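You operate a simulated robot arm through the tools that you are given. There is no shell and no other tool. Be economical: measure what you need, move in short steps, check, and stop when the job is done.

You run a simulated robot arm. Do the job below in one go: nothing can be reset, and whatever is moved stays where it is left.

JOB
Fetch the brush and set it on the low shelf of the test stand. Then put the strainer on the top of the grey table away on the back of the wash panel. Then take the white pad from the top of the grey table and put it on the red card on the top of the grey table. Then fetch the brown box from the top of the grey table and set it on the red tray. Do these in the order given. Set down upright: brush, strainer, brown box.
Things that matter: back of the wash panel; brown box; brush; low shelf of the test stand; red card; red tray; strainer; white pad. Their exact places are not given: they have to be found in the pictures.

The check looks at the end state, three seconds after you hand in, the way a careful person would. Anything else that was tipped, shoved, dropped, spilled or broken makes it a failure.

ROBOT AND FRAMES
A 7-joint arm with a two-finger parallel gripper on a trunk, on a base that drives. Base frame: it is fixed to the floor where the robot stands at the start and does not move with it; the origin is under the middle of the robot, x ahead of it, y to its left, z up; the surface under the hand at the start is at about z = 850. Lengths are in mm, angles in rad, forces in N, time in s.
With the tool pointing down near the work surface it reaches from about 360 to 780 mm from the robot's upright axis, wherever it stands. Its first joint turns from -2.496 to 2.496 rad. Places, roughly: back of the wash panel (29x25 cm) [6200, -480, 760]; brown box [11500, 2500, 750]; brush (10x5x6 cm) [500, 100, 900]; low shelf of the test stand [600, -1300, 300]; red card [12500, 2500, 750]; red tray [11000, 2500, 750]; strainer (6x6x9 cm) [10700, 2500, 800]; white pad (5x6x5 cm) [11000, 2200, 800]. Payload 3 kg.
The tool frame sits at the grasp point between the pads (the TCP): z along the fingers, y along the line on which they close. The tips reach 30 mm beyond it. Largest opening 110 mm; finger width 20, thickness 10; the body of the gripper, 48 by 112 mm, starts 55 mm behind the TCP.
Orientation is that of the tool frame in the base frame, as a unit quaternion [x, y, z, w]. With the fingers straight down and closing along the base's y, the tool's x points along the base's -x, its y along +y and its z along -z.

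CONTROLS
- The arm moves only by the tool send_rows. Its argument "moves" is a list of rows, each an object (a shift or turn left out is 0, a gripper value left out holds the last) with "angular": the turn, a rotation vector about the base's x, y, z in rad, a list of three; "travel": the shift along the base's x, y, z in cm, a list of three; "hand": the finger opening in cm, from 0 to 11. In form: [{"angular": [rx, ry, rz], "travel": [tx, ty, tz], "hand": hand}, ...]. A call has 1 to 20 rows; each row is the pose to reach, as a shift and turn from the pose commanded when the call began. Rows are played at 5 a second. More than 50 mm and 0.15 rad between two rows, or a gripper value outside its range, and nothing of the call is played. Where a pose cannot be reached the arm comes as near as it can. A force on the tool above 40 N (or 10 N above the force at the start of the call, whichever is more), or a blocked arm, ends the call early, and 0.2 s more pass. The fingers move at their own pace (about 153 mm/s each) and stop on an object; they squeeze with about 26 N. The grip force told is the motor's: it shows also when the fingers shut on nothing. Time passes only in rows, and 0.2 s behind the last, so rows that repeat a pose let the fingers close. The reply holds the time, the measured pose of the TCP, the force on the tool along the base axes, the opening and the grip force, in the units named above and with some noise, with the torque about the TCP (base axes, N m) and any sound that the robot's microphone picked up.
- Cameras (640 x 400 px; columns grow to the right, rows downward): "scene" is now at [551.9, 215.6, 1227.3]; the picture's right is [0.00, -0.17, -0.99], its down [-0.36, -0.92, 0.16] and it looks along [-0.93, 0.35, -0.06] (base axes); focal length 214 px, centre (320, 200). "wrist" rides on the gripper at [72, 17, -103] in the tool frame; the picture's right is [-0.23, 0.97, 0.00], its down [-0.76, -0.18, -0.62] and it looks along [-0.61, -0.14, 0.78] (tool axes); focal length 222 px, centre (320, 200).
- capture(camera): a new picture of that camera. It takes no simulated time.
- raise_lower(by): slides the trunk up (or, below 0, down) by that many mm; the arm and the scene camera ride with it, the base frame stays. It gives what a move gives, with no picture.
- base_move(legs): drives the robot by 1 to 6 legs, each [ahead, turn to the left] in mm and rad, along the robot's own axes; the way and the turn of a leg run together, so that a leg with both is an arc; at most 1500 mm and 3.142 rad a leg. The arm and the cameras ride along, it lands a little off, and it stops where it bumps. It gives what a move gives.
- turn_head(pan, tilt): turns the head with the scene camera to pan (to the left, within 1.396 rad either way) and tilt (down, from -0.506 to 1.204), counted from straight ahead of the robot. It gives what a move gives.
- point_at(camera, pixels): there is no depth. For up to 12 entries [column, row, z] of the newest picture of that camera ("zoom" is the newest enlarged one), the place [x, y] in the base frame at which the ray of that pixel passes the height z, good to about 3 mm, but the place of the scene camera against the robot may be out by one fixed shift of up to 18 mm in any direction. It takes no simulated time.
- close_up(camera, box): a new picture of the part [left, top, right, bottom] of that camera's present view, enlarged. It takes no simulated time.
- close_job(): hands the job in; it is judged then, once.

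Work in short steps. Measure before you move; look again where a grasp or a placing could have gone wrong, and mend it. You have 110 turns and 98 pictures in all, those below and enlarged ones among them. Open the gripper and draw the arm clear of the work before you hand the job in, unless the task says otherwise; then end with one line.

The tools are called after "Emit:" as name(argument=value, ...) on one line, values as JSON. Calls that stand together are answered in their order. send_rows: Moves the arm, as the interface text tells. Its arguments: {"type":"object","properties":{"moves":{"type":"array"}},"required":["moves"]} The other tools are called the same way: raise_lower (by) slides the trunk up or down; base_move (legs) drives the base; turn_head (pan, tilt) turns the head that bears the scene camera; capture (camera) takes a picture; point_at (camera, pixels) gives the place at which the rays of pixels pass given heights; close_up (camera, box) takes an enlarged picture of a part of a camera's view; close_job () hands the job in.

At the start:

```text
clock: 0.0
position: [534.9, 152.0, 1100.3]
ee_rot: [-0.001, 1.0, 0.001, 0.001]
wrist_force: [0.9, -0.1, 1.2]
moment: [0.01, -0.02, 0.03]
width: 110.0
grasp_force: 0.2
trunk travel left (down, up): [-275.0, 215.0]
robot x, y, heading: [-1.0, 10.5, -0.0]
head pan, tilt: [1.4, 1.201]
```

scene: 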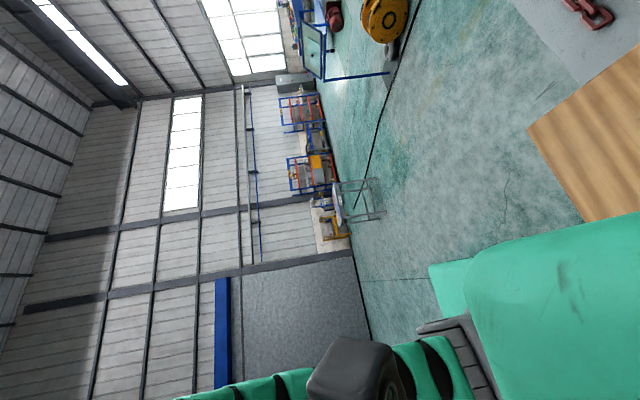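
wrist: 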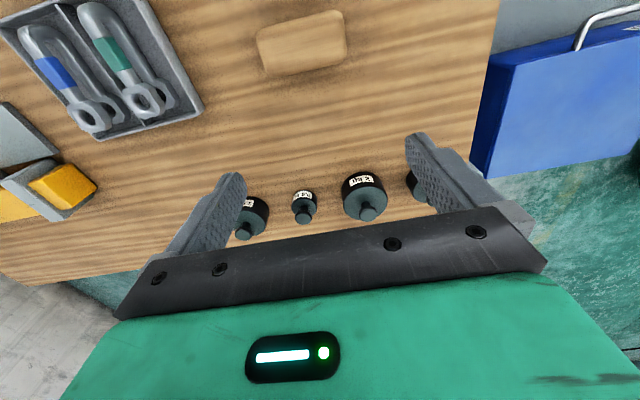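

The wrist view shows the wooden table with a brush-like block at (302,42); the scene camera looks aside. I turn the head ahead and down for an overview.

Emit:
turn_head(pan=0, tilt=0.7)

Emit:
capture(camera="scene")

```text
clock: 1.5
position: [535.2, 151.8, 1100.1]
ee_rot: [-0.002, 1.0, 0.0, 0.0]
wrist_force: [0.3, 0.1, -0.5]
moment: [-0.02, 0.03, -0.01]
width: 109.8
grasp_force: 0.0
trunk travel left (down, up): [-275.0, 215.0]
robot x, y, heading: [1.3, 13.3, 0.004]
head pan, tilt: [0.0, 0.7]
```

```text
95 pictures are left
```

scene: 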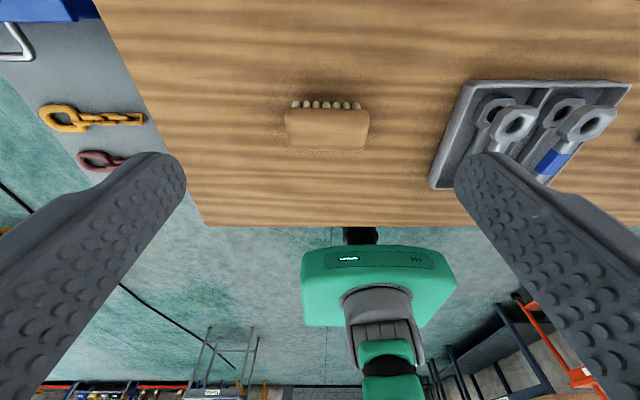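

The scene picture (camera hung upside down facing the robot) shows the brush at (327,128), bristles down. I measure it in both pictures.

Emit:
point_at(camera="wrist", pixels=[[257, 22, 910], [341, 10, 910], [346, 45, 910], [263, 57, 910], [264, 75, 850], [347, 62, 850]])

Emit:
point_at(camera="scene", pixels=[[286, 110, 910], [369, 110, 910], [365, 149, 910], [288, 149, 910], [325, 100, 850], [320, 200, 900], [320, 200, 800], [205, 225, 850]])

Emit:
close_up(camera="wrist", box=[200, 0, 400, 125])

```text
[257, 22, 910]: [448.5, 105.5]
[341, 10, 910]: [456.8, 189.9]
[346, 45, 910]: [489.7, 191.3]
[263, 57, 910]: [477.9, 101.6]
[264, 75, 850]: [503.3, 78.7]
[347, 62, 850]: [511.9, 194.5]
```

```text
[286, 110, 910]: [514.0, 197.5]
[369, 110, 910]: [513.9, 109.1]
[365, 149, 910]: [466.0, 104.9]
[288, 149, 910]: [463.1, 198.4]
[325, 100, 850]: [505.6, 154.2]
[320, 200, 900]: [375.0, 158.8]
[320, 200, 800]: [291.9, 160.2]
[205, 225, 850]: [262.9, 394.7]
```

```text
3.20 times, centred on (300, 62) of wrist
```

zoom: 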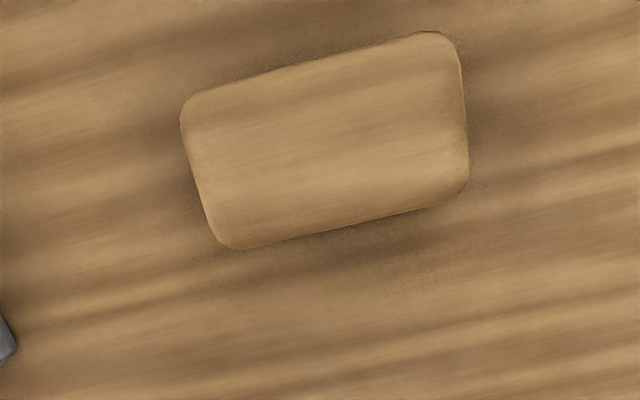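

The brush corners in the enlarged picture are at (185,105), (440,32), (468,185), (225,248); I measure these at the top height.

Emit:
point_at(camera="zoom", pixels=[[182, 105, 910], [445, 32, 910], [468, 190, 910], [220, 248, 910], [325, 142, 910], [182, 105, 900], [445, 32, 900], [468, 190, 900], [220, 248, 900], [325, 142, 800]])

```text
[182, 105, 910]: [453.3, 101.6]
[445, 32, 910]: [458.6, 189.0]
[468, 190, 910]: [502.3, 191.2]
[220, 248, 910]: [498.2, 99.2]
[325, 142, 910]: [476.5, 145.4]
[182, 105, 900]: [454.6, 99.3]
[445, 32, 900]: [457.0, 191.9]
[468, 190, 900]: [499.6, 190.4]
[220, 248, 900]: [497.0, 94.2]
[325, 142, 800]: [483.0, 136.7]
```

The brush centre is about (477,145), long along y. Before the grasp I look to the right for the test stand.

Emit:
turn_head(pan=-1.3, tilt=0.5)

Emit:
capture(camera="scene")

```text
clock: 3.0
position: [533.8, 152.9, 1100.5]
ee_rot: [-0.001, 1.0, 0.0, 0.0]
wrist_force: [0.0, -0.3, -1.1]
moment: [0.01, 0.03, 0.0]
width: 110.0
grasp_force: 0.0
trunk travel left (down, up): [-275.0, 215.0]
robot x, y, heading: [1.6, 11.6, -0.002]
head pan, tilt: [-1.3, 0.499]
```

```text
93 pictures are left
```

scene: 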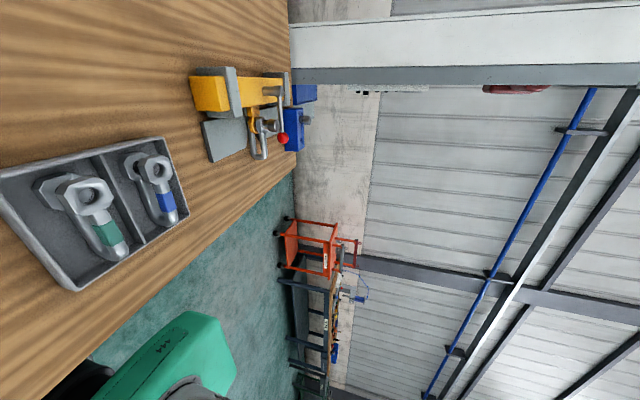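

The scene camera evidently sits with its "ahead" pointing down here (image left is down at pan -1.3). I aim it toward the test stand at (600,-1300,300): pan -1.0, tilt 0.

Emit:
turn_head(pan=-1.05, tilt=0.0)

Emit:
capture(camera="scene")

```text
clock: 3.9
position: [533.8, 152.4, 1101.9]
ee_rot: [-0.002, 1.0, 0.0, 0.0]
wrist_force: [0.5, 0.2, 0.9]
moment: [0.02, -0.03, -0.02]
width: 109.8
grasp_force: 0.1
trunk travel left (down, up): [-275.0, 215.0]
robot x, y, heading: [-0.7, 10.1, -0.001]
head pan, tilt: [-1.051, 0.0]
```

```text
92 pictures are left
```

scene: 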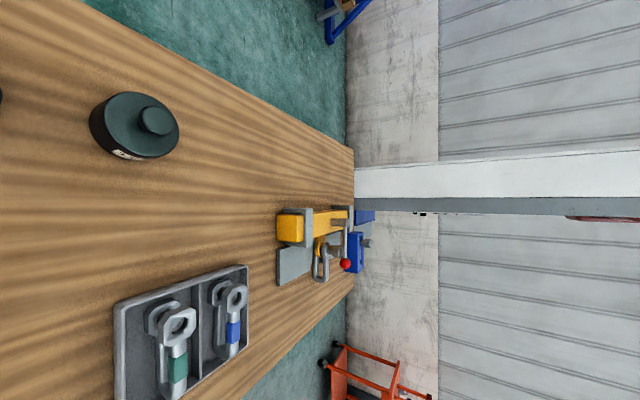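

The table runs toward -y with a yellow/blue device near its end at (320,240). I enlarge that part.

Emit:
close_up(camera="scene", box=[240, 150, 440, 275])

Emit:
point_at(camera="scene", pixels=[[353, 150, 850], [353, 270, 850], [100, 10, 850], [245, 395, 850], [278, 285, 850], [320, 200, 850], [320, 200, 750], [182, 395, 860]])

```text
3.20 times, centred on (340, 212) of scene
```

zoom: 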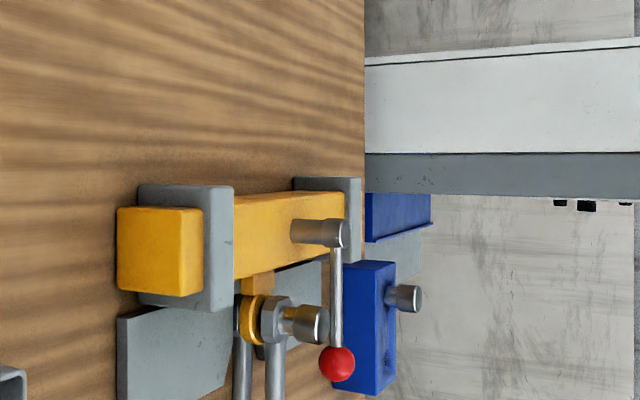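

```text
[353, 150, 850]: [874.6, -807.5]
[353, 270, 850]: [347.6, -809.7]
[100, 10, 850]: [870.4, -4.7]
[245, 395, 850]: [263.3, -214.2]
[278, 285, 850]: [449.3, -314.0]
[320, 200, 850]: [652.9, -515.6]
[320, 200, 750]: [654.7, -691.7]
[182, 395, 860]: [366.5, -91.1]
```

The table spans x 265–870, y down to -810; the stand lies beyond it. First I fetch the brush: turn the hand 90° above it.

Emit:
send_rows(moves=[{"angular": [0, 0, 0.14], "travel": [-1, 0, 0]}, {"angular": [0, 0, 0.28], "travel": [-2, 0, 0]}, {"angular": [0, 0, 0.42], "travel": [-3, -0.2, -1]}, {"angular": [0, 0, 0.56], "travel": [-4, -0.4, -2]}, {"angular": [0, 0, 0.7], "travel": [-5, -0.6, -3]}, {"angular": [0, 0, 0.84], "travel": [-5.7, -0.7, -4]}, {"angular": [0, 0, 0.98], "travel": [-5.7, -0.7, -5]}, {"angular": [0, 0, 1.12], "travel": [-5.7, -0.7, -6]}, {"angular": [0, 0, 1.26], "travel": [-5.7, -0.7, -7]}, {"angular": [0, 0, 1.4], "travel": [-5.7, -0.7, -8]}, {"angular": [0, 0, 1.54], "travel": [-5.7, -0.7, -8]}, {"angular": [0, 0, 1.571], "travel": [-5.7, -0.7, -8]}, {"angular": [0, 0, 1.571], "travel": [-5.7, -0.7, -8]}])

Emit:
capture(camera="wrist")

Emit:
capture(camera="scene")

```text
clock: 6.7
position: [476.7, 145.0, 1021.0]
ee_rot: [0.709, -0.706, 0.0, -0.001]
wrist_force: [0.9, -0.6, 0.5]
moment: [-0.02, -0.02, 0.01]
width: 110.2
grasp_force: 0.1
trunk travel left (down, up): [-275.0, 215.0]
robot x, y, heading: [-1.4, 13.6, -0.001]
head pan, tilt: [-1.051, 0.0]
```

```text
90 pictures are left
```

wrist: 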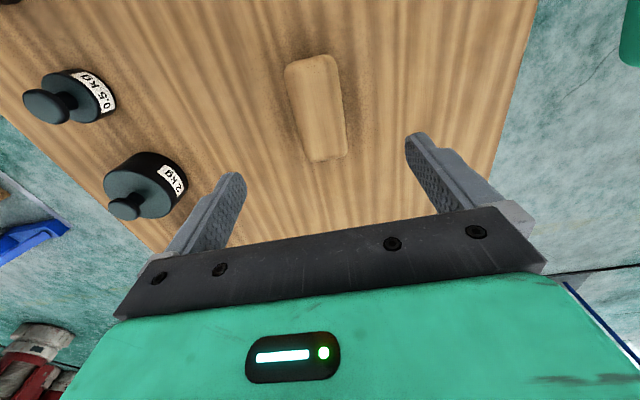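

```text
89 pictures are left
```

scene: 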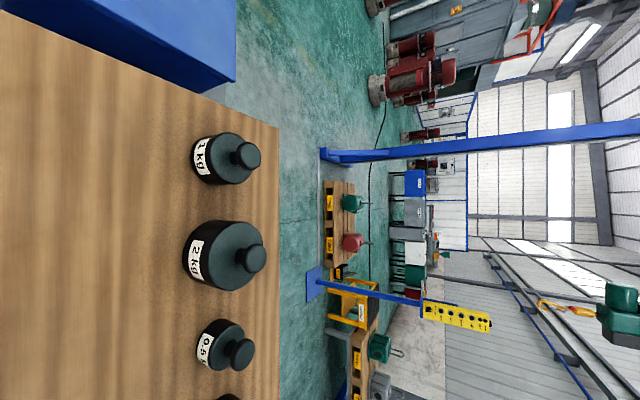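

Both cameras ride on the hand. I measure the brush in the wrist picture, corners (286,66), (333,56), (346,156), (306,162).

Emit:
point_at(camera="wrist", pixels=[[286, 66, 905], [333, 56, 905], [346, 156, 905], [306, 162, 905], [316, 110, 905], [320, 200, 900], [320, 200, 800]])

Emit:
close_up(camera="wrist", box=[220, 30, 420, 155])

```text
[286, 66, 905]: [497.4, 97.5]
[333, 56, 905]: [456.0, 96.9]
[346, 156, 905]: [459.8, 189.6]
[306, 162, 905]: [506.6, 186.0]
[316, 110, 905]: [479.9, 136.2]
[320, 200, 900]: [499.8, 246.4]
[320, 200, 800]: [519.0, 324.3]
```

```text
3.20 times, centred on (320, 92) of wrist
```

zoom: 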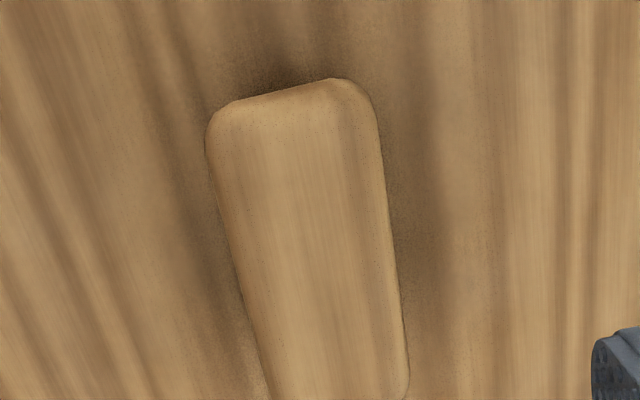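

The centre is about (480,143). I descend to z about 893 with the fingers straddling it along x.

Emit:
send_rows(moves=[{"travel": [0.2, -0.2, -3]}, {"travel": [0.2, -0.2, -6]}, {"travel": [0.2, -0.2, -9]}, {"travel": [0.2, -0.2, -11]}, {"travel": [0.2, -0.2, -12.8]}, {"travel": [0.2, -0.2, -12.8]}])

Emit:
capture(camera="wrist")

```text
clock: 8.1
position: [479.6, 144.5, 894.5]
ee_rot: [0.708, -0.706, 0.0, -0.001]
wrist_force: [-0.6, -0.4, -0.4]
moment: [-0.03, -0.01, 0.02]
width: 110.0
grasp_force: 0.1
trunk travel left (down, up): [-275.0, 215.0]
robot x, y, heading: [0.6, 9.4, 0.002]
head pan, tilt: [-1.051, 0.0]
```

```text
87 pictures are left
```

wrist: 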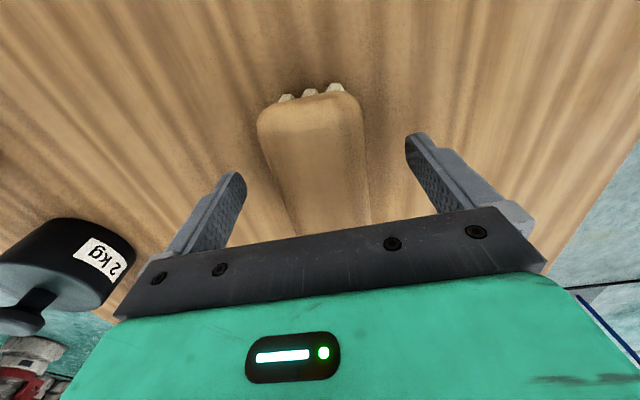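

The brush block is between the fingers, bristles under it. I close and lift.

Emit:
send_rows(moves=[{"hand": 6}, {"hand": 4}, {"hand": 3}, {"hand": 3}, {"hand": 3}])

Emit:
send_rows(moves=[{"travel": [0, 0, 1]}, {"travel": [0, 0, 3]}, {"travel": [0, 0, 7]}, {"travel": [0, 0, 11]}, {"travel": [0, 0, 15]}])

Emit:
capture(camera="wrist")

```text
clock: 9.3
position: [480.1, 144.0, 894.2]
ee_rot: [0.708, -0.706, 0.0, -0.001]
wrist_force: [0.0, -0.4, 0.8]
moment: [-0.01, -0.01, -0.01]
width: 49.5
grasp_force: 26.2
trunk travel left (down, up): [-275.0, 215.0]
robot x, y, heading: [-1.2, 2.6, 0.003]
head pan, tilt: [-1.051, 0.0]
```

```text
clock: 10.5
position: [479.8, 144.9, 1042.6]
ee_rot: [0.708, -0.706, 0.0, 0.0]
wrist_force: [0.4, 0.7, -0.8]
moment: [-0.03, 0.03, -0.03]
width: 49.7
grasp_force: 26.5
trunk travel left (down, up): [-275.0, 215.0]
robot x, y, heading: [-0.2, 7.2, -0.003]
head pan, tilt: [-1.051, 0.0]
```

```text
86 pictures are left
```

wrist: 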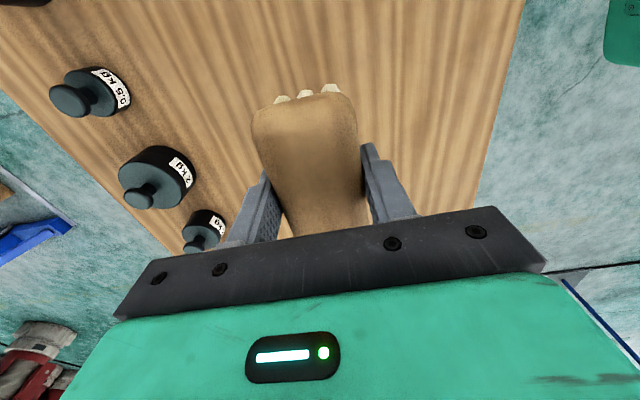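

The brush is held (49.6 mm). I back off the table, then look toward the robot's right (positive tilt now looks right) for the stand.

Emit:
base_move(legs=[[-400, 0]])

Emit:
turn_head(pan=-0.9, tilt=0.9)

Emit:
capture(camera="scene")

```text
clock: 13.0
position: [90.0, 141.7, 1042.4]
ee_rot: [-0.706, 0.708, 0.001, -0.001]
wrist_force: [0.2, 0.2, -1.1]
moment: [0.02, -0.03, 0.0]
width: 49.5
grasp_force: 25.5
trunk travel left (down, up): [-275.0, 215.0]
robot x, y, heading: [-390.3, 10.5, -0.01]
head pan, tilt: [-1.051, 0.0]
```

```text
clock: 14.2
position: [89.7, 140.4, 1042.6]
ee_rot: [-0.706, 0.708, -0.001, 0.0]
wrist_force: [0.2, -0.1, -1.2]
moment: [-0.01, 0.0, 0.03]
width: 49.7
grasp_force: 26.3
trunk travel left (down, up): [-275.0, 215.0]
robot x, y, heading: [-392.0, 9.9, -0.01]
head pan, tilt: [-0.901, 0.901]
```

```text
85 pictures are left
```

scene: 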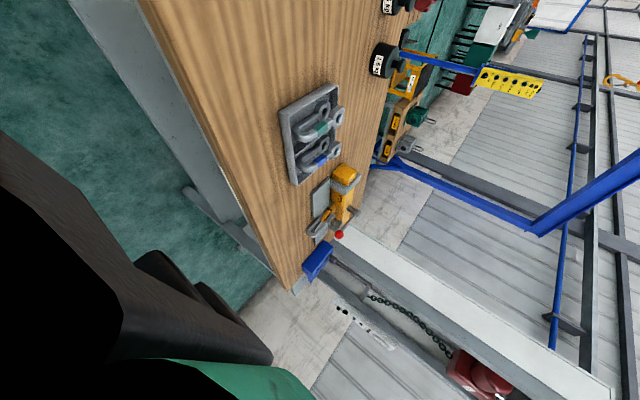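

The table's end is at (300,280); the stand is still hidden beyond it. I turn the robot right by 90° and look ahead along -y.

Emit:
base_move(legs=[[0, -1.56]])

Emit:
turn_head(pan=-1.1, tilt=-0.3)

Emit:
capture(camera="scene")

```text
clock: 18.5
position: [-254.1, -468.0, 1043.1]
ee_rot: [-0.006, 1.0, 0.001, 0.001]
wrist_force: [-0.5, 0.3, -0.2]
moment: [0.0, -0.01, -0.01]
width: 49.6
grasp_force: 25.5
trunk travel left (down, up): [-275.0, 215.0]
robot x, y, heading: [-331.0, 9.2, -1.555]
head pan, tilt: [-0.901, 0.901]
```

```text
clock: 19.9
position: [-253.8, -467.3, 1042.9]
ee_rot: [-0.006, 1.0, 0.0, 0.0]
wrist_force: [-0.4, 0.2, -0.4]
moment: [-0.02, -0.02, -0.01]
width: 49.7
grasp_force: 26.5
trunk travel left (down, up): [-275.0, 215.0]
robot x, y, heading: [-333.2, 12.1, -1.556]
head pan, tilt: [-1.1, -0.3]
```

```text
84 pictures are left
```

scene: 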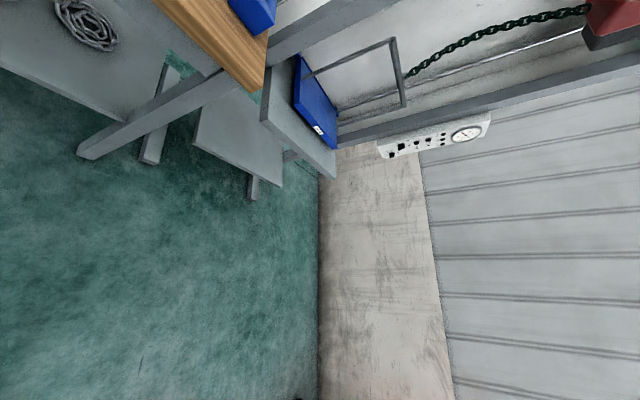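

The test stand appears beyond the table: a low shelf at (240,140), an upper one at (295,120). I measure the shelf corners at z 300 and take an enlargement.

Emit:
point_at(camera="scene", pixels=[[195, 143, 300], [283, 186, 300], [210, 93, 300], [253, 198, 0], [150, 163, 0], [85, 158, 0], [335, 178, 0]])

Emit:
close_up(camera="scene", box=[140, 30, 380, 210])

```text
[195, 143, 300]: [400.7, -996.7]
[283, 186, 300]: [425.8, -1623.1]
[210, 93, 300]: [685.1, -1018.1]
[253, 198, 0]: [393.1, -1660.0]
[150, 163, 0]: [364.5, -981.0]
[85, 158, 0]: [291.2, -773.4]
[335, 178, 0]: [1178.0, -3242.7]
```

```text
2.22 times, centred on (260, 120) of scene
```

zoom: 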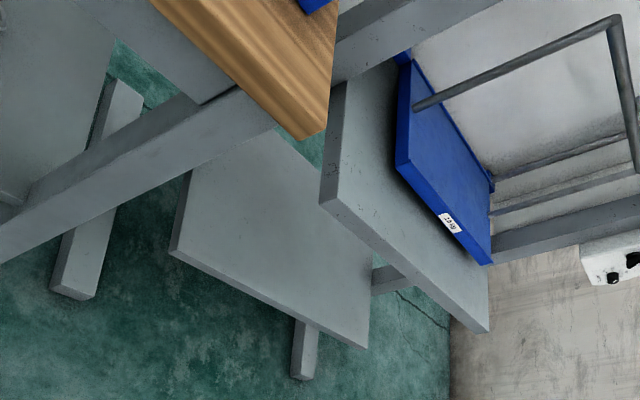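

The low shelf's near edge is around x 400–425, y -1000 to -1620. I drive ahead to y about -1290 and turn left to face it.

Emit:
base_move(legs=[[1300, 0], [0, 1.555]])

Emit:
turn_head(pan=-0.9, tilt=0.0)

Emit:
capture(camera="scene")

```text
clock: 30.4
position: [165.1, -1224.2, 1043.6]
ee_rot: [0.71, -0.704, 0.0, 0.001]
wrist_force: [0.5, 0.2, -0.9]
moment: [-0.02, 0.0, -0.01]
width: 49.6
grasp_force: 26.0
trunk travel left (down, up): [-275.0, 215.0]
robot x, y, heading: [-312.7, -1361.5, 0.006]
head pan, tilt: [-1.1, -0.3]
```

```text
clock: 31.2
position: [165.6, -1225.5, 1042.7]
ee_rot: [0.71, -0.704, -0.001, 0.0]
wrist_force: [-0.4, 0.5, -1.8]
moment: [-0.06, -0.02, 0.0]
width: 49.6
grasp_force: 26.2
trunk travel left (down, up): [-275.0, 215.0]
robot x, y, heading: [-314.3, -1360.4, 0.005]
head pan, tilt: [-0.901, 0.0]
```

```text
82 pictures are left
```

scene: 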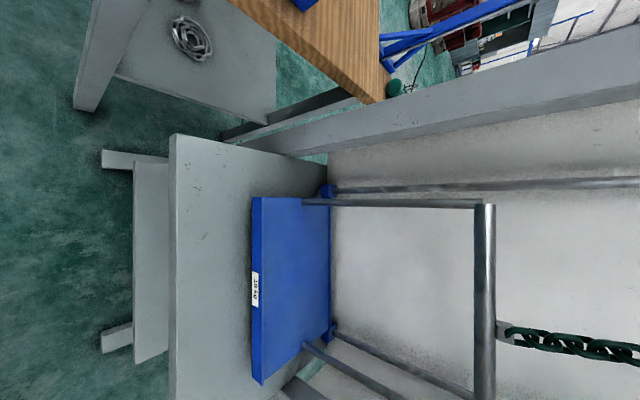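

The upper shelf (edge col 172) overhangs the low shelf (edge col 135). I measure both edges at several heights.

Emit:
point_at(camera="scene", pixels=[[135, 163, 300], [135, 362, 300], [175, 135, 500], [175, 135, 600], [175, 135, 700], [175, 399, 500], [175, 399, 600], [175, 399, 700], [326, 160, 600], [326, 160, 700], [385, 102, 850], [102, 150, 0]])

```text
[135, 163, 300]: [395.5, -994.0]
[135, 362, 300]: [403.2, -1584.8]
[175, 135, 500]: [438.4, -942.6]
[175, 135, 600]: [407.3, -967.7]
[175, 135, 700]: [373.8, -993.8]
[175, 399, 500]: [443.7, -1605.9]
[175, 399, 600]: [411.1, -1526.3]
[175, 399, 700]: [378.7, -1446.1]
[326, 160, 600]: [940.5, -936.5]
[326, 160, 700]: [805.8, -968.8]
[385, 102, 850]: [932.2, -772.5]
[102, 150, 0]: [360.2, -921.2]
```

The upper shelf overhangs the low one, so a tool-down set is not possible there; I need heights. I lower the trunk (hand at x 165, clear) for a second viewpoint.

Emit:
raise_lower(by=-270)

Emit:
turn_head(pan=-1.1, tilt=0.0)

Emit:
capture(camera="scene")

```text
clock: 33.9
position: [165.0, -1223.8, 773.8]
ee_rot: [0.71, -0.704, 0.001, 0.0]
wrist_force: [-0.1, -0.7, -0.7]
moment: [0.02, 0.0, 0.01]
width: 49.8
grasp_force: 25.9
trunk travel left (down, up): [-5.0, 485.0]
robot x, y, heading: [-309.4, -1360.2, 0.002]
head pan, tilt: [-0.901, 0.0]
```

```text
clock: 34.6
position: [165.5, -1224.9, 774.2]
ee_rot: [0.71, -0.704, 0.0, 0.0]
wrist_force: [0.1, -0.4, -0.5]
moment: [0.01, 0.0, 0.0]
width: 49.7
grasp_force: 25.5
trunk travel left (down, up): [-5.0, 485.0]
robot x, y, heading: [-310.8, -1359.5, 0.007]
head pan, tilt: [-1.1, 0.0]
```

```text
81 pictures are left
```

scene: 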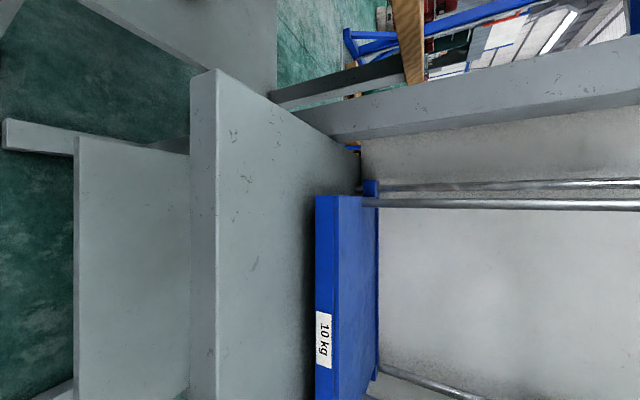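

Now the upper shelf's near top corner is at (217,70), its under edge at col 190, the low shelf's corner at (78,139). I measure at several heights.

Emit:
point_at(camera="scene", pixels=[[217, 70, 600], [217, 70, 650], [217, 70, 700], [190, 78, 600], [190, 78, 570], [190, 78, 650], [78, 139, 300], [78, 300, 300], [78, 139, 330], [316, 300, 600], [316, 300, 650]])

```text
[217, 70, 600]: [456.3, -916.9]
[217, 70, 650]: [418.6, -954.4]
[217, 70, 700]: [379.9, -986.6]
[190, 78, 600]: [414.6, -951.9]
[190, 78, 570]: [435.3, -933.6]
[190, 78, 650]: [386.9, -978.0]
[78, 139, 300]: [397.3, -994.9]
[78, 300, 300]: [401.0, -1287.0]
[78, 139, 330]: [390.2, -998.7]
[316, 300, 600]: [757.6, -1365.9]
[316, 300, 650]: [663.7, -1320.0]
```

Triangulating: upper shelf top z≈706 (edge x≈372, underside ≈665), low shelf z≈300 (edge x≈397). I will re-grasp the brush with a tilted tool on the free front of the upper shelf, so I raise the trunk and drive closer.

Emit:
raise_lower(by=130)

Emit:
base_move(legs=[[190, 0]])

Emit:
send_rows(moves=[{"angular": [0, 0, -0.14], "travel": [0, 2, 0]}, {"angular": [0, 0, -0.28], "travel": [0, 4, 0]}, {"angular": [0, 0, -0.42], "travel": [0, 6, 0]}, {"angular": [0, 0, -0.56], "travel": [0, 8, 0]}, {"angular": [0, 0, -0.7], "travel": [0, 10, 0]}, {"angular": [0, 0, -0.84], "travel": [0, 12, 0]}, {"angular": [0, 0, -0.98], "travel": [0, 13, 0]}, {"angular": [0, 0, -1.12], "travel": [0, 13, 0]}, {"angular": [0, 0, -1.26], "travel": [0, 13, 0]}, {"angular": [0, 0, -1.4], "travel": [0, 13, 0]}, {"angular": [0, 0, -1.54], "travel": [0, 13, 0]}, {"angular": [0, 0, -1.576], "travel": [0, 13, 0]}, {"angular": [0, 0, -1.576], "travel": [0, 13, 0]}])

Emit:
capture(camera="wrist")

```text
clock: 36.2
position: [164.7, -1224.9, 904.2]
ee_rot: [0.71, -0.704, 0.0, 0.001]
wrist_force: [-0.5, 0.6, -0.6]
moment: [-0.01, 0.0, 0.05]
width: 49.3
grasp_force: 26.5
trunk travel left (down, up): [-135.0, 355.0]
robot x, y, heading: [-314.8, -1359.3, 0.008]
head pan, tilt: [-1.1, 0.0]
```

```text
clock: 37.8
position: [355.5, -1221.4, 904.4]
ee_rot: [0.712, -0.702, -0.001, 0.0]
wrist_force: [-0.1, 0.1, -0.6]
moment: [-0.02, 0.0, -0.02]
width: 49.8
grasp_force: 26.4
trunk travel left (down, up): [-135.0, 355.0]
robot x, y, heading: [-118.8, -1360.4, 0.007]
head pan, tilt: [-1.1, 0.0]
```

```text
clock: 40.6
position: [354.8, -1091.6, 903.8]
ee_rot: [-0.003, 1.0, -0.001, 0.0]
wrist_force: [0.9, -0.7, -2.0]
moment: [-0.01, 0.01, -0.01]
width: 49.8
grasp_force: 25.4
trunk travel left (down, up): [-135.0, 355.0]
robot x, y, heading: [-123.7, -1359.4, 0.011]
head pan, tilt: [-1.1, 0.0]
```

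```text
80 pictures are left
```

wrist: 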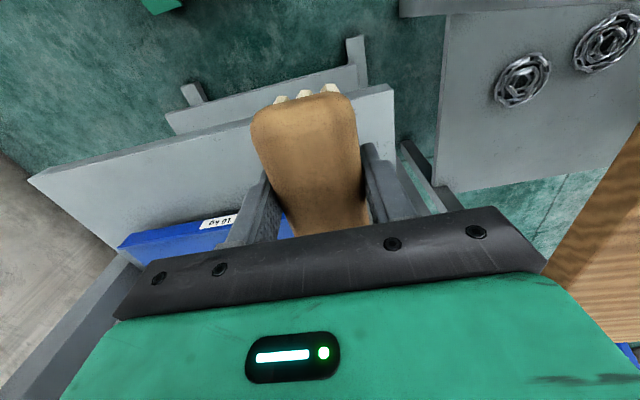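

The wrist view shows the upper shelf's near edge from (28,180) to (390,92) and its left corner (393,88). I measure with the wrist camera.

Emit:
point_at(camera="wrist", pixels=[[393, 92, 706], [200, 140, 706], [45, 178, 706], [203, 228, 720], [396, 150, 706], [360, 70, 300], [165, 118, 300]])

```text
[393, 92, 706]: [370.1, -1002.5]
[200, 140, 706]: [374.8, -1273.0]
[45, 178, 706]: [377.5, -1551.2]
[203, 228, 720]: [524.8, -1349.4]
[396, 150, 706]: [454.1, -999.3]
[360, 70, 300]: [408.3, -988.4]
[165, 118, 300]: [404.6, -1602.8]
```

I move to x 440 over the shelf and lower to just above its surface (TCP 758), then creep down to contact.

Emit:
send_rows(moves=[{"travel": [4, 0, 0]}, {"travel": [8.5, 0.5, -1]}, {"travel": [8.5, 0.5, -5]}, {"travel": [8.5, 0.5, -9]}, {"travel": [8.5, 0.5, -12]}, {"travel": [8.5, 0.5, -14]}, {"travel": [8.5, 0.5, -14.6]}, {"travel": [8.5, 0.5, -14.6]}])

Emit:
send_rows(moves=[{"travel": [0, 0, -0.3]}, {"travel": [0, 0, -0.6]}, {"travel": [0, 0, -0.8]}, {"travel": [0, 0, -0.8]}])

Emit:
capture(camera="wrist")

```text
clock: 42.4
position: [441.0, -1088.5, 758.9]
ee_rot: [-0.003, 1.0, 0.0, 0.0]
wrist_force: [0.0, -0.3, -1.2]
moment: [-0.02, 0.0, -0.01]
width: 49.9
grasp_force: 25.9
trunk travel left (down, up): [-135.0, 355.0]
robot x, y, heading: [-124.2, -1363.3, 0.006]
head pan, tilt: [-1.1, 0.0]
```

```text
clock: 43.4
position: [440.9, -1087.0, 751.1]
ee_rot: [-0.004, 1.0, 0.0, 0.001]
wrist_force: [0.3, -0.6, -0.6]
moment: [0.03, 0.0, 0.0]
width: 49.6
grasp_force: 25.7
trunk travel left (down, up): [-135.0, 355.0]
robot x, y, heading: [-121.3, -1360.3, 0.008]
head pan, tilt: [-1.1, 0.0]
```

```text
79 pictures are left
```

wrist: 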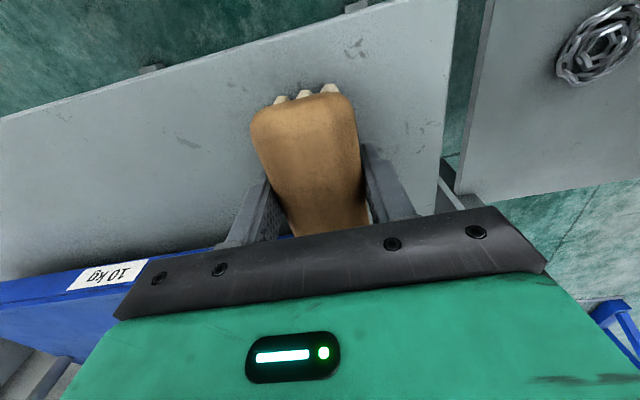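

No contact yet at 751; I creep further down in 3 mm steps until force shows.

Emit:
send_rows(moves=[{"travel": [0, 0, -0.2]}, {"travel": [0, 0, -0.4]}, {"travel": [0, 0, -0.6]}, {"travel": [0, 0, -0.6]}])

```text
clock: 44.4
position: [440.8, -1086.9, 745.1]
ee_rot: [-0.004, 1.0, 0.0, 0.0]
wrist_force: [-0.7, -0.2, -1.3]
moment: [0.0, -0.03, 0.0]
width: 49.8
grasp_force: 26.0
trunk travel left (down, up): [-135.0, 355.0]
robot x, y, heading: [-121.1, -1361.4, 0.006]
head pan, tilt: [-1.1, 0.0]
```

Emit:
send_rows(moves=[{"travel": [0, 0, -0.2]}, {"travel": [0, 0, -0.4]}, {"travel": [0, 0, -0.6]}, {"travel": [0, 0, -0.8]}, {"travel": [0, 0, -1.0]}, {"travel": [0, 0, -1.0]}])

Emit:
capture(camera="wrist")

```text
clock: 45.8
position: [441.3, -1086.7, 736.4]
ee_rot: [-0.003, 1.0, 0.0, 0.001]
wrist_force: [3.2, -8.3, 35.1]
moment: [-0.28, 0.34, -0.01]
width: 49.6
grasp_force: 26.0
trunk travel left (down, up): [-135.0, 355.0]
robot x, y, heading: [-120.6, -1360.1, 0.011]
head pan, tilt: [-1.1, 0.0]
```

```text
78 pictures are left
```

wrist: 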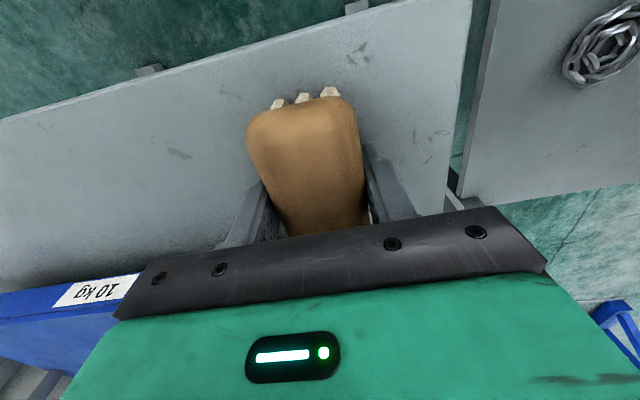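

Contact at TCP z≈737 (35 N). I relieve a few mm and open, then back straight up.

Emit:
send_rows(moves=[{"travel": [0, 0, 0.2]}, {"travel": [0, 0, 0.3]}, {"travel": [0, 0, 0.3], "hand": 7}, {"travel": [0, 0, 0.3], "hand": 9}, {"travel": [0, 0, 0.3], "hand": 9}, {"travel": [0, 0, 3], "hand": 9}, {"travel": [0, 0, 7]}, {"travel": [0, 0, 11]}, {"travel": [0, 0, 15]}, {"travel": [0, 0, 15]}])

Emit:
capture(camera="wrist")

```text
clock: 48.0
position: [440.1, -1084.7, 884.8]
ee_rot: [-0.003, 1.0, -0.001, -0.001]
wrist_force: [-0.1, -0.5, -0.4]
moment: [-0.02, -0.01, -0.01]
width: 90.3
grasp_force: 0.0
trunk travel left (down, up): [-135.0, 355.0]
robot x, y, heading: [-123.8, -1361.0, 0.004]
head pan, tilt: [-1.1, 0.0]
```

```text
77 pictures are left
```

wrist: 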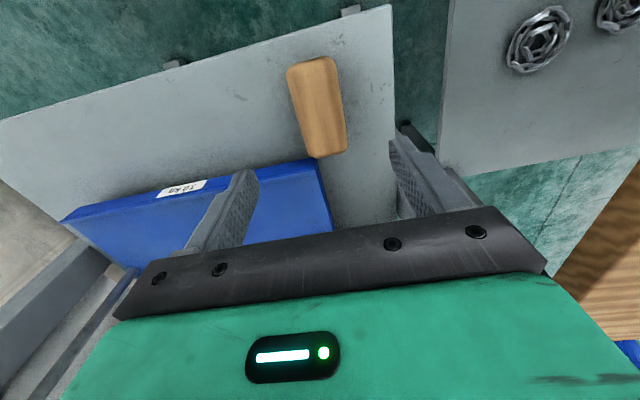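

The brush stands on the upper shelf at (317,105). I measure it, then back off and tilt the tool by 0.85 rad forward.

Emit:
point_at(camera="wrist", pixels=[[287, 68, 757], [332, 57, 757], [347, 150, 757], [314, 157, 757], [318, 107, 757]])

Emit:
send_rows(moves=[{"travel": [-3, 0, 0], "angular": [0, -0.1, 0]}, {"travel": [-6, 0, 0], "angular": [0, -0.2, 0]}, {"travel": [-9, 0, 0], "angular": [0, -0.3, 0]}, {"travel": [-9, 0, 0], "angular": [0, -0.42, 0]}, {"travel": [-9, 0, 0], "angular": [0, -0.54, 0]}, {"travel": [-9, 0, 0], "angular": [0, -0.66, 0]}, {"travel": [-9, 0, -2], "angular": [0, -0.78, 0]}, {"travel": [-9, 0, -4], "angular": [0, -0.85, 0]}, {"travel": [-9, 0, -6.5], "angular": [0, -0.85, 0]}, {"travel": [-9, 0, -6.5], "angular": [0, -0.85, 0]}])

Emit:
capture(camera="wrist")

```text
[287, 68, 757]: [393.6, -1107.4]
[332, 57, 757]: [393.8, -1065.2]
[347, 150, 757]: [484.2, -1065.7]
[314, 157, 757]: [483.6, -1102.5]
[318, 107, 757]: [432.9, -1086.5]
```

```text
clock: 50.2
position: [351.1, -1086.6, 819.7]
ee_rot: [-0.002, 0.911, -0.002, 0.412]
wrist_force: [-0.2, 0.0, -0.6]
moment: [-0.01, 0.05, 0.03]
width: 89.9
grasp_force: 0.0
trunk travel left (down, up): [-135.0, 355.0]
robot x, y, heading: [-120.6, -1359.9, 0.01]
head pan, tilt: [-1.1, 0.0]
```

```text
76 pictures are left
```

wrist: 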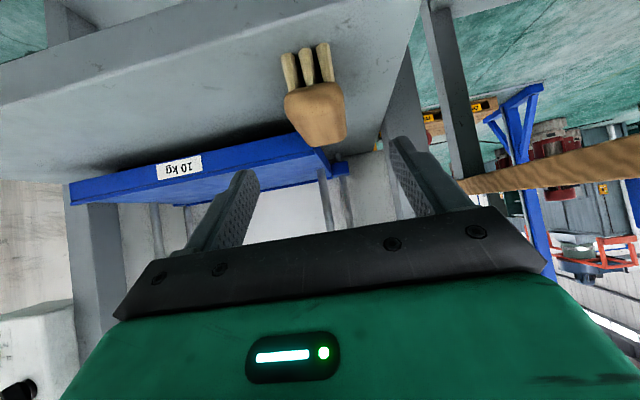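

Good tilted view; the brush is centred between the fingers, bristles down. I advance along the tool axis to the block and close.

Emit:
send_rows(moves=[{"travel": [2, 0.05, -1.9]}, {"travel": [4, 0.05, -3.7]}, {"travel": [6, 0.05, -5.5]}, {"travel": [7.5, 0.05, -6.9]}, {"travel": [8.6, 0.05, -7.9]}, {"travel": [8.6, 0.05, -7.9]}])

Emit:
send_rows(moves=[{"hand": 6}, {"hand": 4}, {"hand": 3}, {"hand": 3}, {"hand": 3}])

Emit:
capture(camera="wrist")

```text
clock: 51.6
position: [437.6, -1085.0, 739.5]
ee_rot: [-0.003, 0.911, -0.001, 0.413]
wrist_force: [-1.0, -1.4, -0.2]
moment: [0.02, 0.02, -0.01]
width: 90.0
grasp_force: 0.0
trunk travel left (down, up): [-135.0, 355.0]
robot x, y, heading: [-121.3, -1358.6, 0.007]
head pan, tilt: [-1.1, 0.0]
```

```text
clock: 52.8
position: [437.1, -1085.0, 739.8]
ee_rot: [-0.004, 0.911, -0.001, 0.412]
wrist_force: [0.8, 2.0, 2.5]
moment: [0.1, -0.18, 0.03]
width: 49.9
grasp_force: 26.0
trunk travel left (down, up): [-135.0, 355.0]
robot x, y, heading: [-125.9, -1363.1, 0.008]
head pan, tilt: [-1.1, 0.0]
```

```text
75 pictures are left
```

wrist: 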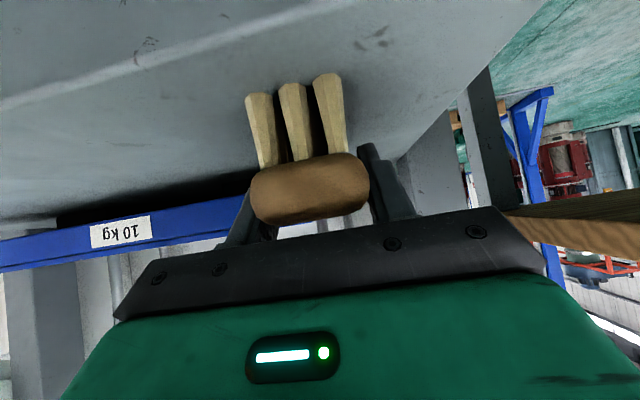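

Gripped at 49.9 mm. I lift, draw back clear of the shelf edge, and lower the trunk.

Emit:
send_rows(moves=[{"travel": [0, 0, 1]}, {"travel": [0, 0, 3]}, {"travel": [0, 0, 5]}, {"travel": [-4, 0, 5]}, {"travel": [-8, -1, 5]}, {"travel": [-12, -3, 5]}, {"travel": [-16, -6, 5]}, {"travel": [-19, -10, 5]}, {"travel": [-19, -13, 5]}, {"travel": [-19, -13, 5]}])

Emit:
raise_lower(by=-130)

Emit:
send_rows(moves=[{"travel": [0, 0, -4]}, {"travel": [0, 0, -8]}, {"travel": [0, 0, -12]}, {"travel": [0, 0, -16]}, {"travel": [0, 0, -20]}, {"travel": [0, 0, -20]}])

Emit:
capture(camera="wrist")

```text
clock: 55.0
position: [335.3, -1107.6, 794.0]
ee_rot: [-0.003, 0.911, 0.0, 0.412]
wrist_force: [-0.7, 0.3, -1.8]
moment: [0.0, 0.03, 0.03]
width: 49.6
grasp_force: 26.3
out of reach, approached as far as the arm can: row 6, 7, 8, 9, 10
trunk travel left (down, up): [-135.0, 355.0]
robot x, y, heading: [-120.4, -1362.0, 0.008]
head pan, tilt: [-1.1, 0.0]
```

```text
clock: 56.6
position: [334.1, -1108.5, 663.6]
ee_rot: [-0.003, 0.911, 0.0, 0.412]
wrist_force: [-4.6, 1.6, 1.3]
moment: [-0.02, -0.25, 0.16]
width: 49.2
grasp_force: 26.4
trunk travel left (down, up): [-5.0, 485.0]
robot x, y, heading: [-125.5, -1358.7, 0.01]
head pan, tilt: [-1.1, 0.0]
```

```text
clock: 56.9
position: [342.0, -1107.6, 663.4]
ee_rot: [-0.021, 0.898, -0.007, 0.439]
wrist_force: [-34.5, -2.7, 12.1]
moment: [0.03, -1.66, -0.09]
width: 49.5
grasp_force: 25.6
out of reach, approached as far as the arm can: row 1
trunk travel left (down, up): [-5.0, 485.0]
robot x, y, heading: [-124.7, -1362.5, 0.011]
head pan, tilt: [-1.1, 0.0]
stopped in row 1: the force on the tool passed its limit at 88 N (the readings are from after the stop); the commanded pose is now the measured one
```

```text
74 pictures are left
```

wrist: 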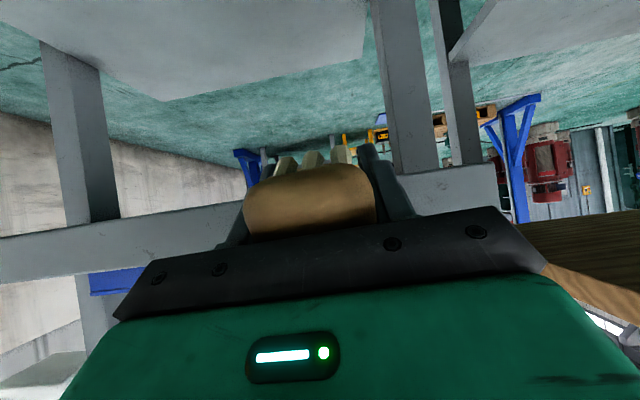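

The retreat had been limited by reach, and the brush touches the upper shelf edge. I back the base off at once and look.

Emit:
base_move(legs=[[-150, 0]])

Emit:
capture(camera="wrist")

Emit:
capture(camera="scene")

```text
clock: 58.3
position: [192.6, -1110.2, 661.6]
ee_rot: [-0.019, 0.899, -0.008, 0.438]
wrist_force: [-0.5, -0.2, -1.7]
moment: [0.01, 0.0, -0.02]
width: 49.2
grasp_force: 26.0
trunk travel left (down, up): [-5.0, 485.0]
robot x, y, heading: [-277.1, -1363.3, 0.006]
head pan, tilt: [-1.1, 0.0]
```

```text
73 pictures are left
```

wrist: 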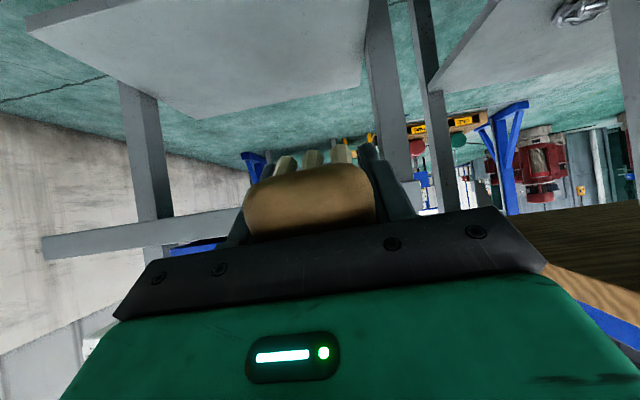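

```text
72 pictures are left
```

scene: 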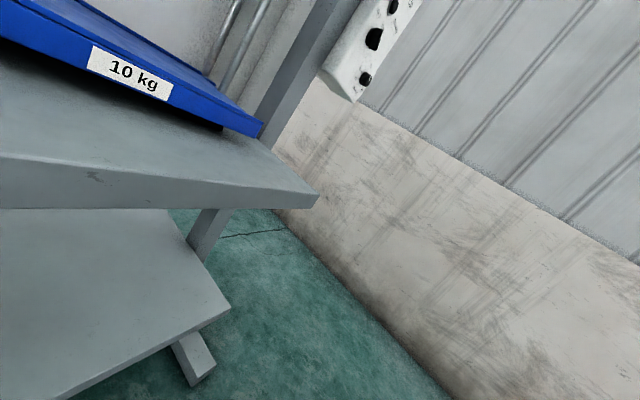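

The stand looks unmoved, but the brush seems to have turned in the grip. I enlarge it to judge its pitch.

Emit:
close_up(camera="wrist", box=[220, 130, 420, 255])

```text
3.20 times, centred on (320, 192) of wrist
```

zoom: 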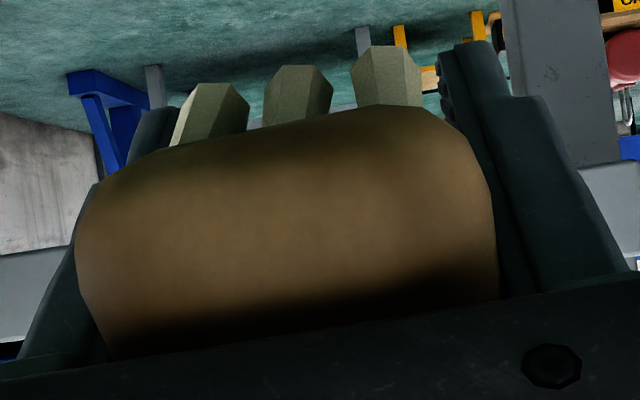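

I need a second view of the held brush: the head camera at pan 0, tilt 0.8 looks between the fingers.

Emit:
turn_head(pan=0, tilt=0.85)

Emit:
capture(camera="scene")

```text
clock: 59.6
position: [193.5, -1109.4, 662.4]
ee_rot: [-0.02, 0.899, -0.007, 0.438]
wrist_force: [0.4, -0.9, -1.0]
moment: [-0.02, 0.01, 0.0]
width: 110.2
grasp_force: 26.0
trunk travel left (down, up): [-5.0, 485.0]
robot x, y, heading: [-275.2, -1361.1, 0.004]
head pan, tilt: [0.0, 0.85]
```

```text
70 pictures are left
```

scene: 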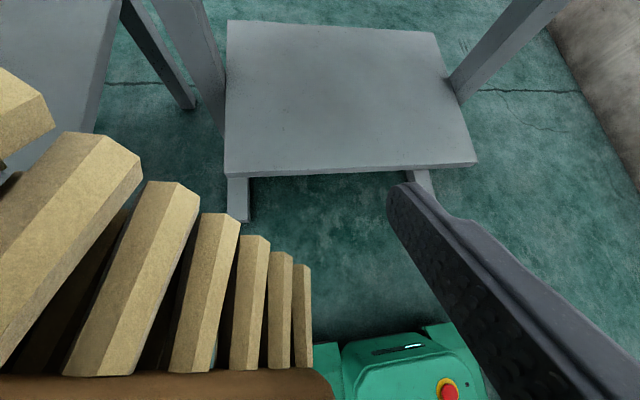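

The reading says 110 mm wide and the finger at (470,270) looks open; I check the wrist view and send nothing else yet.

Emit:
capture(camera="wrist")

```text
69 pictures are left
```

wrist: 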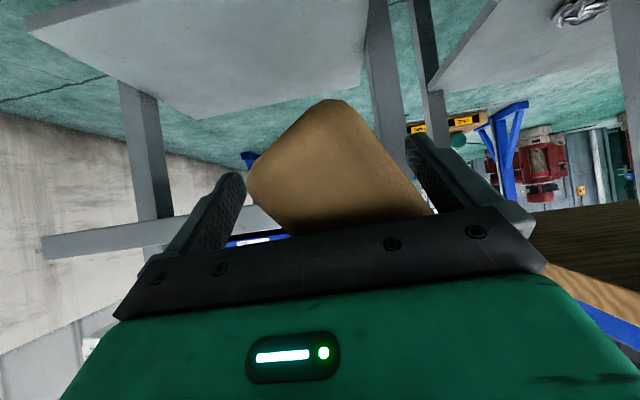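

The brush got skewed diagonally between the fingers (the head likely struck it); it is held but jammed. I raise gently and bring the tool back to vertical, so its bristles point down again, before any release.

Emit:
raise_lower(by=230)

Emit:
send_rows(moves=[{"angular": [0, 0.06, 0]}, {"angular": [0, 0.12, 0]}, {"angular": [0, 0.18, 0]}, {"angular": [0, 0.24, 0]}, {"angular": [0, 0.3, 0]}, {"angular": [0, 0.36, 0]}, {"angular": [0, 0.42, 0]}, {"angular": [0, 0.48, 0]}, {"angular": [0, 0.54, 0]}, {"angular": [0, 0.6, 0]}, {"angular": [0, 0.66, 0]}, {"angular": [0, 0.72, 0]}, {"angular": [0, 0.78, 0]}, {"angular": [0, 0.84, 0]}, {"angular": [0, 0.9, 0]}, {"angular": [0, 0.9, 0]}])

Emit:
capture(camera="wrist")

Emit:
capture(camera="scene")

```text
clock: 62.0
position: [192.3, -1111.3, 892.7]
ee_rot: [-0.019, 0.899, -0.008, 0.438]
wrist_force: [-0.4, 0.5, -1.2]
moment: [-0.01, -0.02, -0.05]
width: 110.1
grasp_force: 26.4
trunk travel left (down, up): [-235.0, 255.0]
robot x, y, heading: [-279.3, -1361.7, 0.011]
head pan, tilt: [0.0, 0.85]
```

```text
clock: 65.4
position: [193.1, -1110.6, 892.6]
ee_rot: [-0.021, 1.0, 0.001, 0.003]
wrist_force: [-0.1, 0.6, 0.0]
moment: [0.04, -0.04, 0.03]
width: 30.1
grasp_force: 0.1
trunk travel left (down, up): [-235.0, 255.0]
robot x, y, heading: [-276.6, -1362.8, 0.006]
head pan, tilt: [0.0, 0.85]
```

```text
68 pictures are left
```

wrist: 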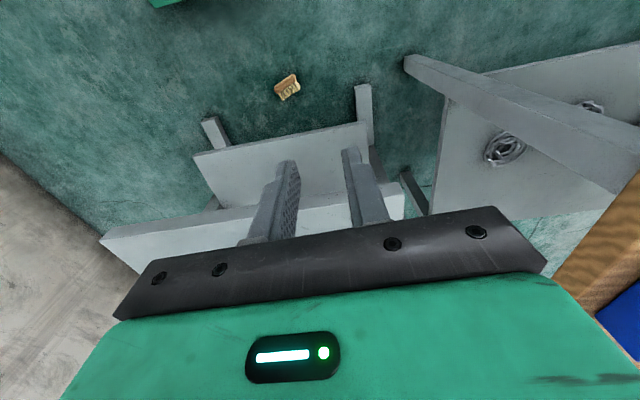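

```text
67 pictures are left
```

scene: 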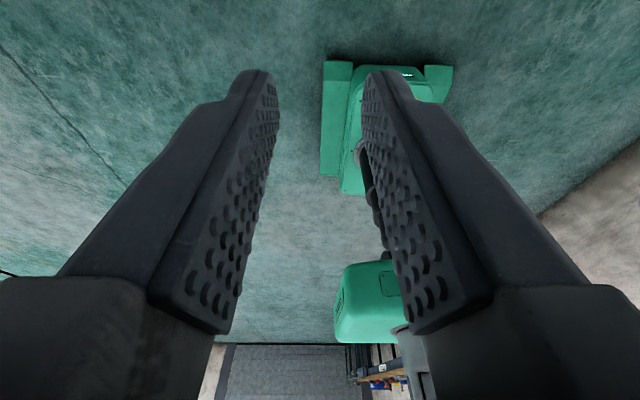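

The brush has dropped to the floor at (287,88). I look closely and locate it.

Emit:
close_up(camera="wrist", box=[247, 60, 327, 110])

Emit:
point_at(camera="wrist", pixels=[[287, 88, 0], [287, 88, 30], [215, 130, 0], [362, 100, 0], [195, 155, 300], [368, 124, 300]])

```text
8.00 times, centred on (287, 85) of wrist
```

zoom: 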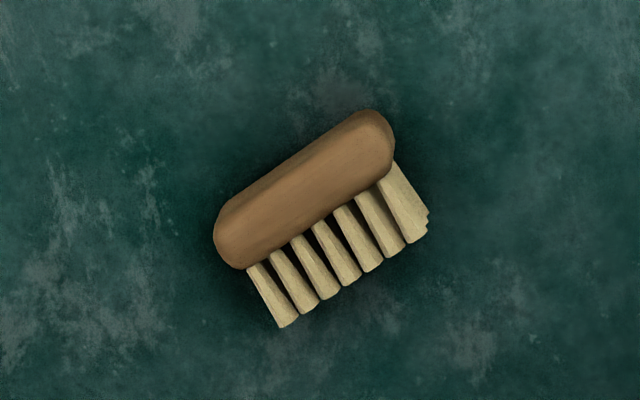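

```text
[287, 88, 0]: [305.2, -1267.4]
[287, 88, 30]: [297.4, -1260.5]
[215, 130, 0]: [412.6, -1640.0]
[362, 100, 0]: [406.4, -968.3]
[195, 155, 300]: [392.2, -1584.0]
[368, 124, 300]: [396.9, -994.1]
```

The brush lies on its side, unbroken as far as I see. I measure its axis and bristle direction with the enlarged picture.

Emit:
point_at(camera="zoom", pixels=[[228, 215, 45], [368, 118, 45], [240, 262, 45], [392, 165, 45], [283, 325, 25], [420, 235, 25], [320, 0, 0], [640, 200, 0], [320, 200, 0]])

```text
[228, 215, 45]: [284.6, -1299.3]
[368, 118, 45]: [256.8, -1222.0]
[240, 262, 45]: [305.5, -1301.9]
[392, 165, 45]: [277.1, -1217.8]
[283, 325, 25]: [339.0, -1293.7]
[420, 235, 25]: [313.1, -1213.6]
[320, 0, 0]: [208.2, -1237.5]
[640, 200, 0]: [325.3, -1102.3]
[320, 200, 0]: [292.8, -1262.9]
```

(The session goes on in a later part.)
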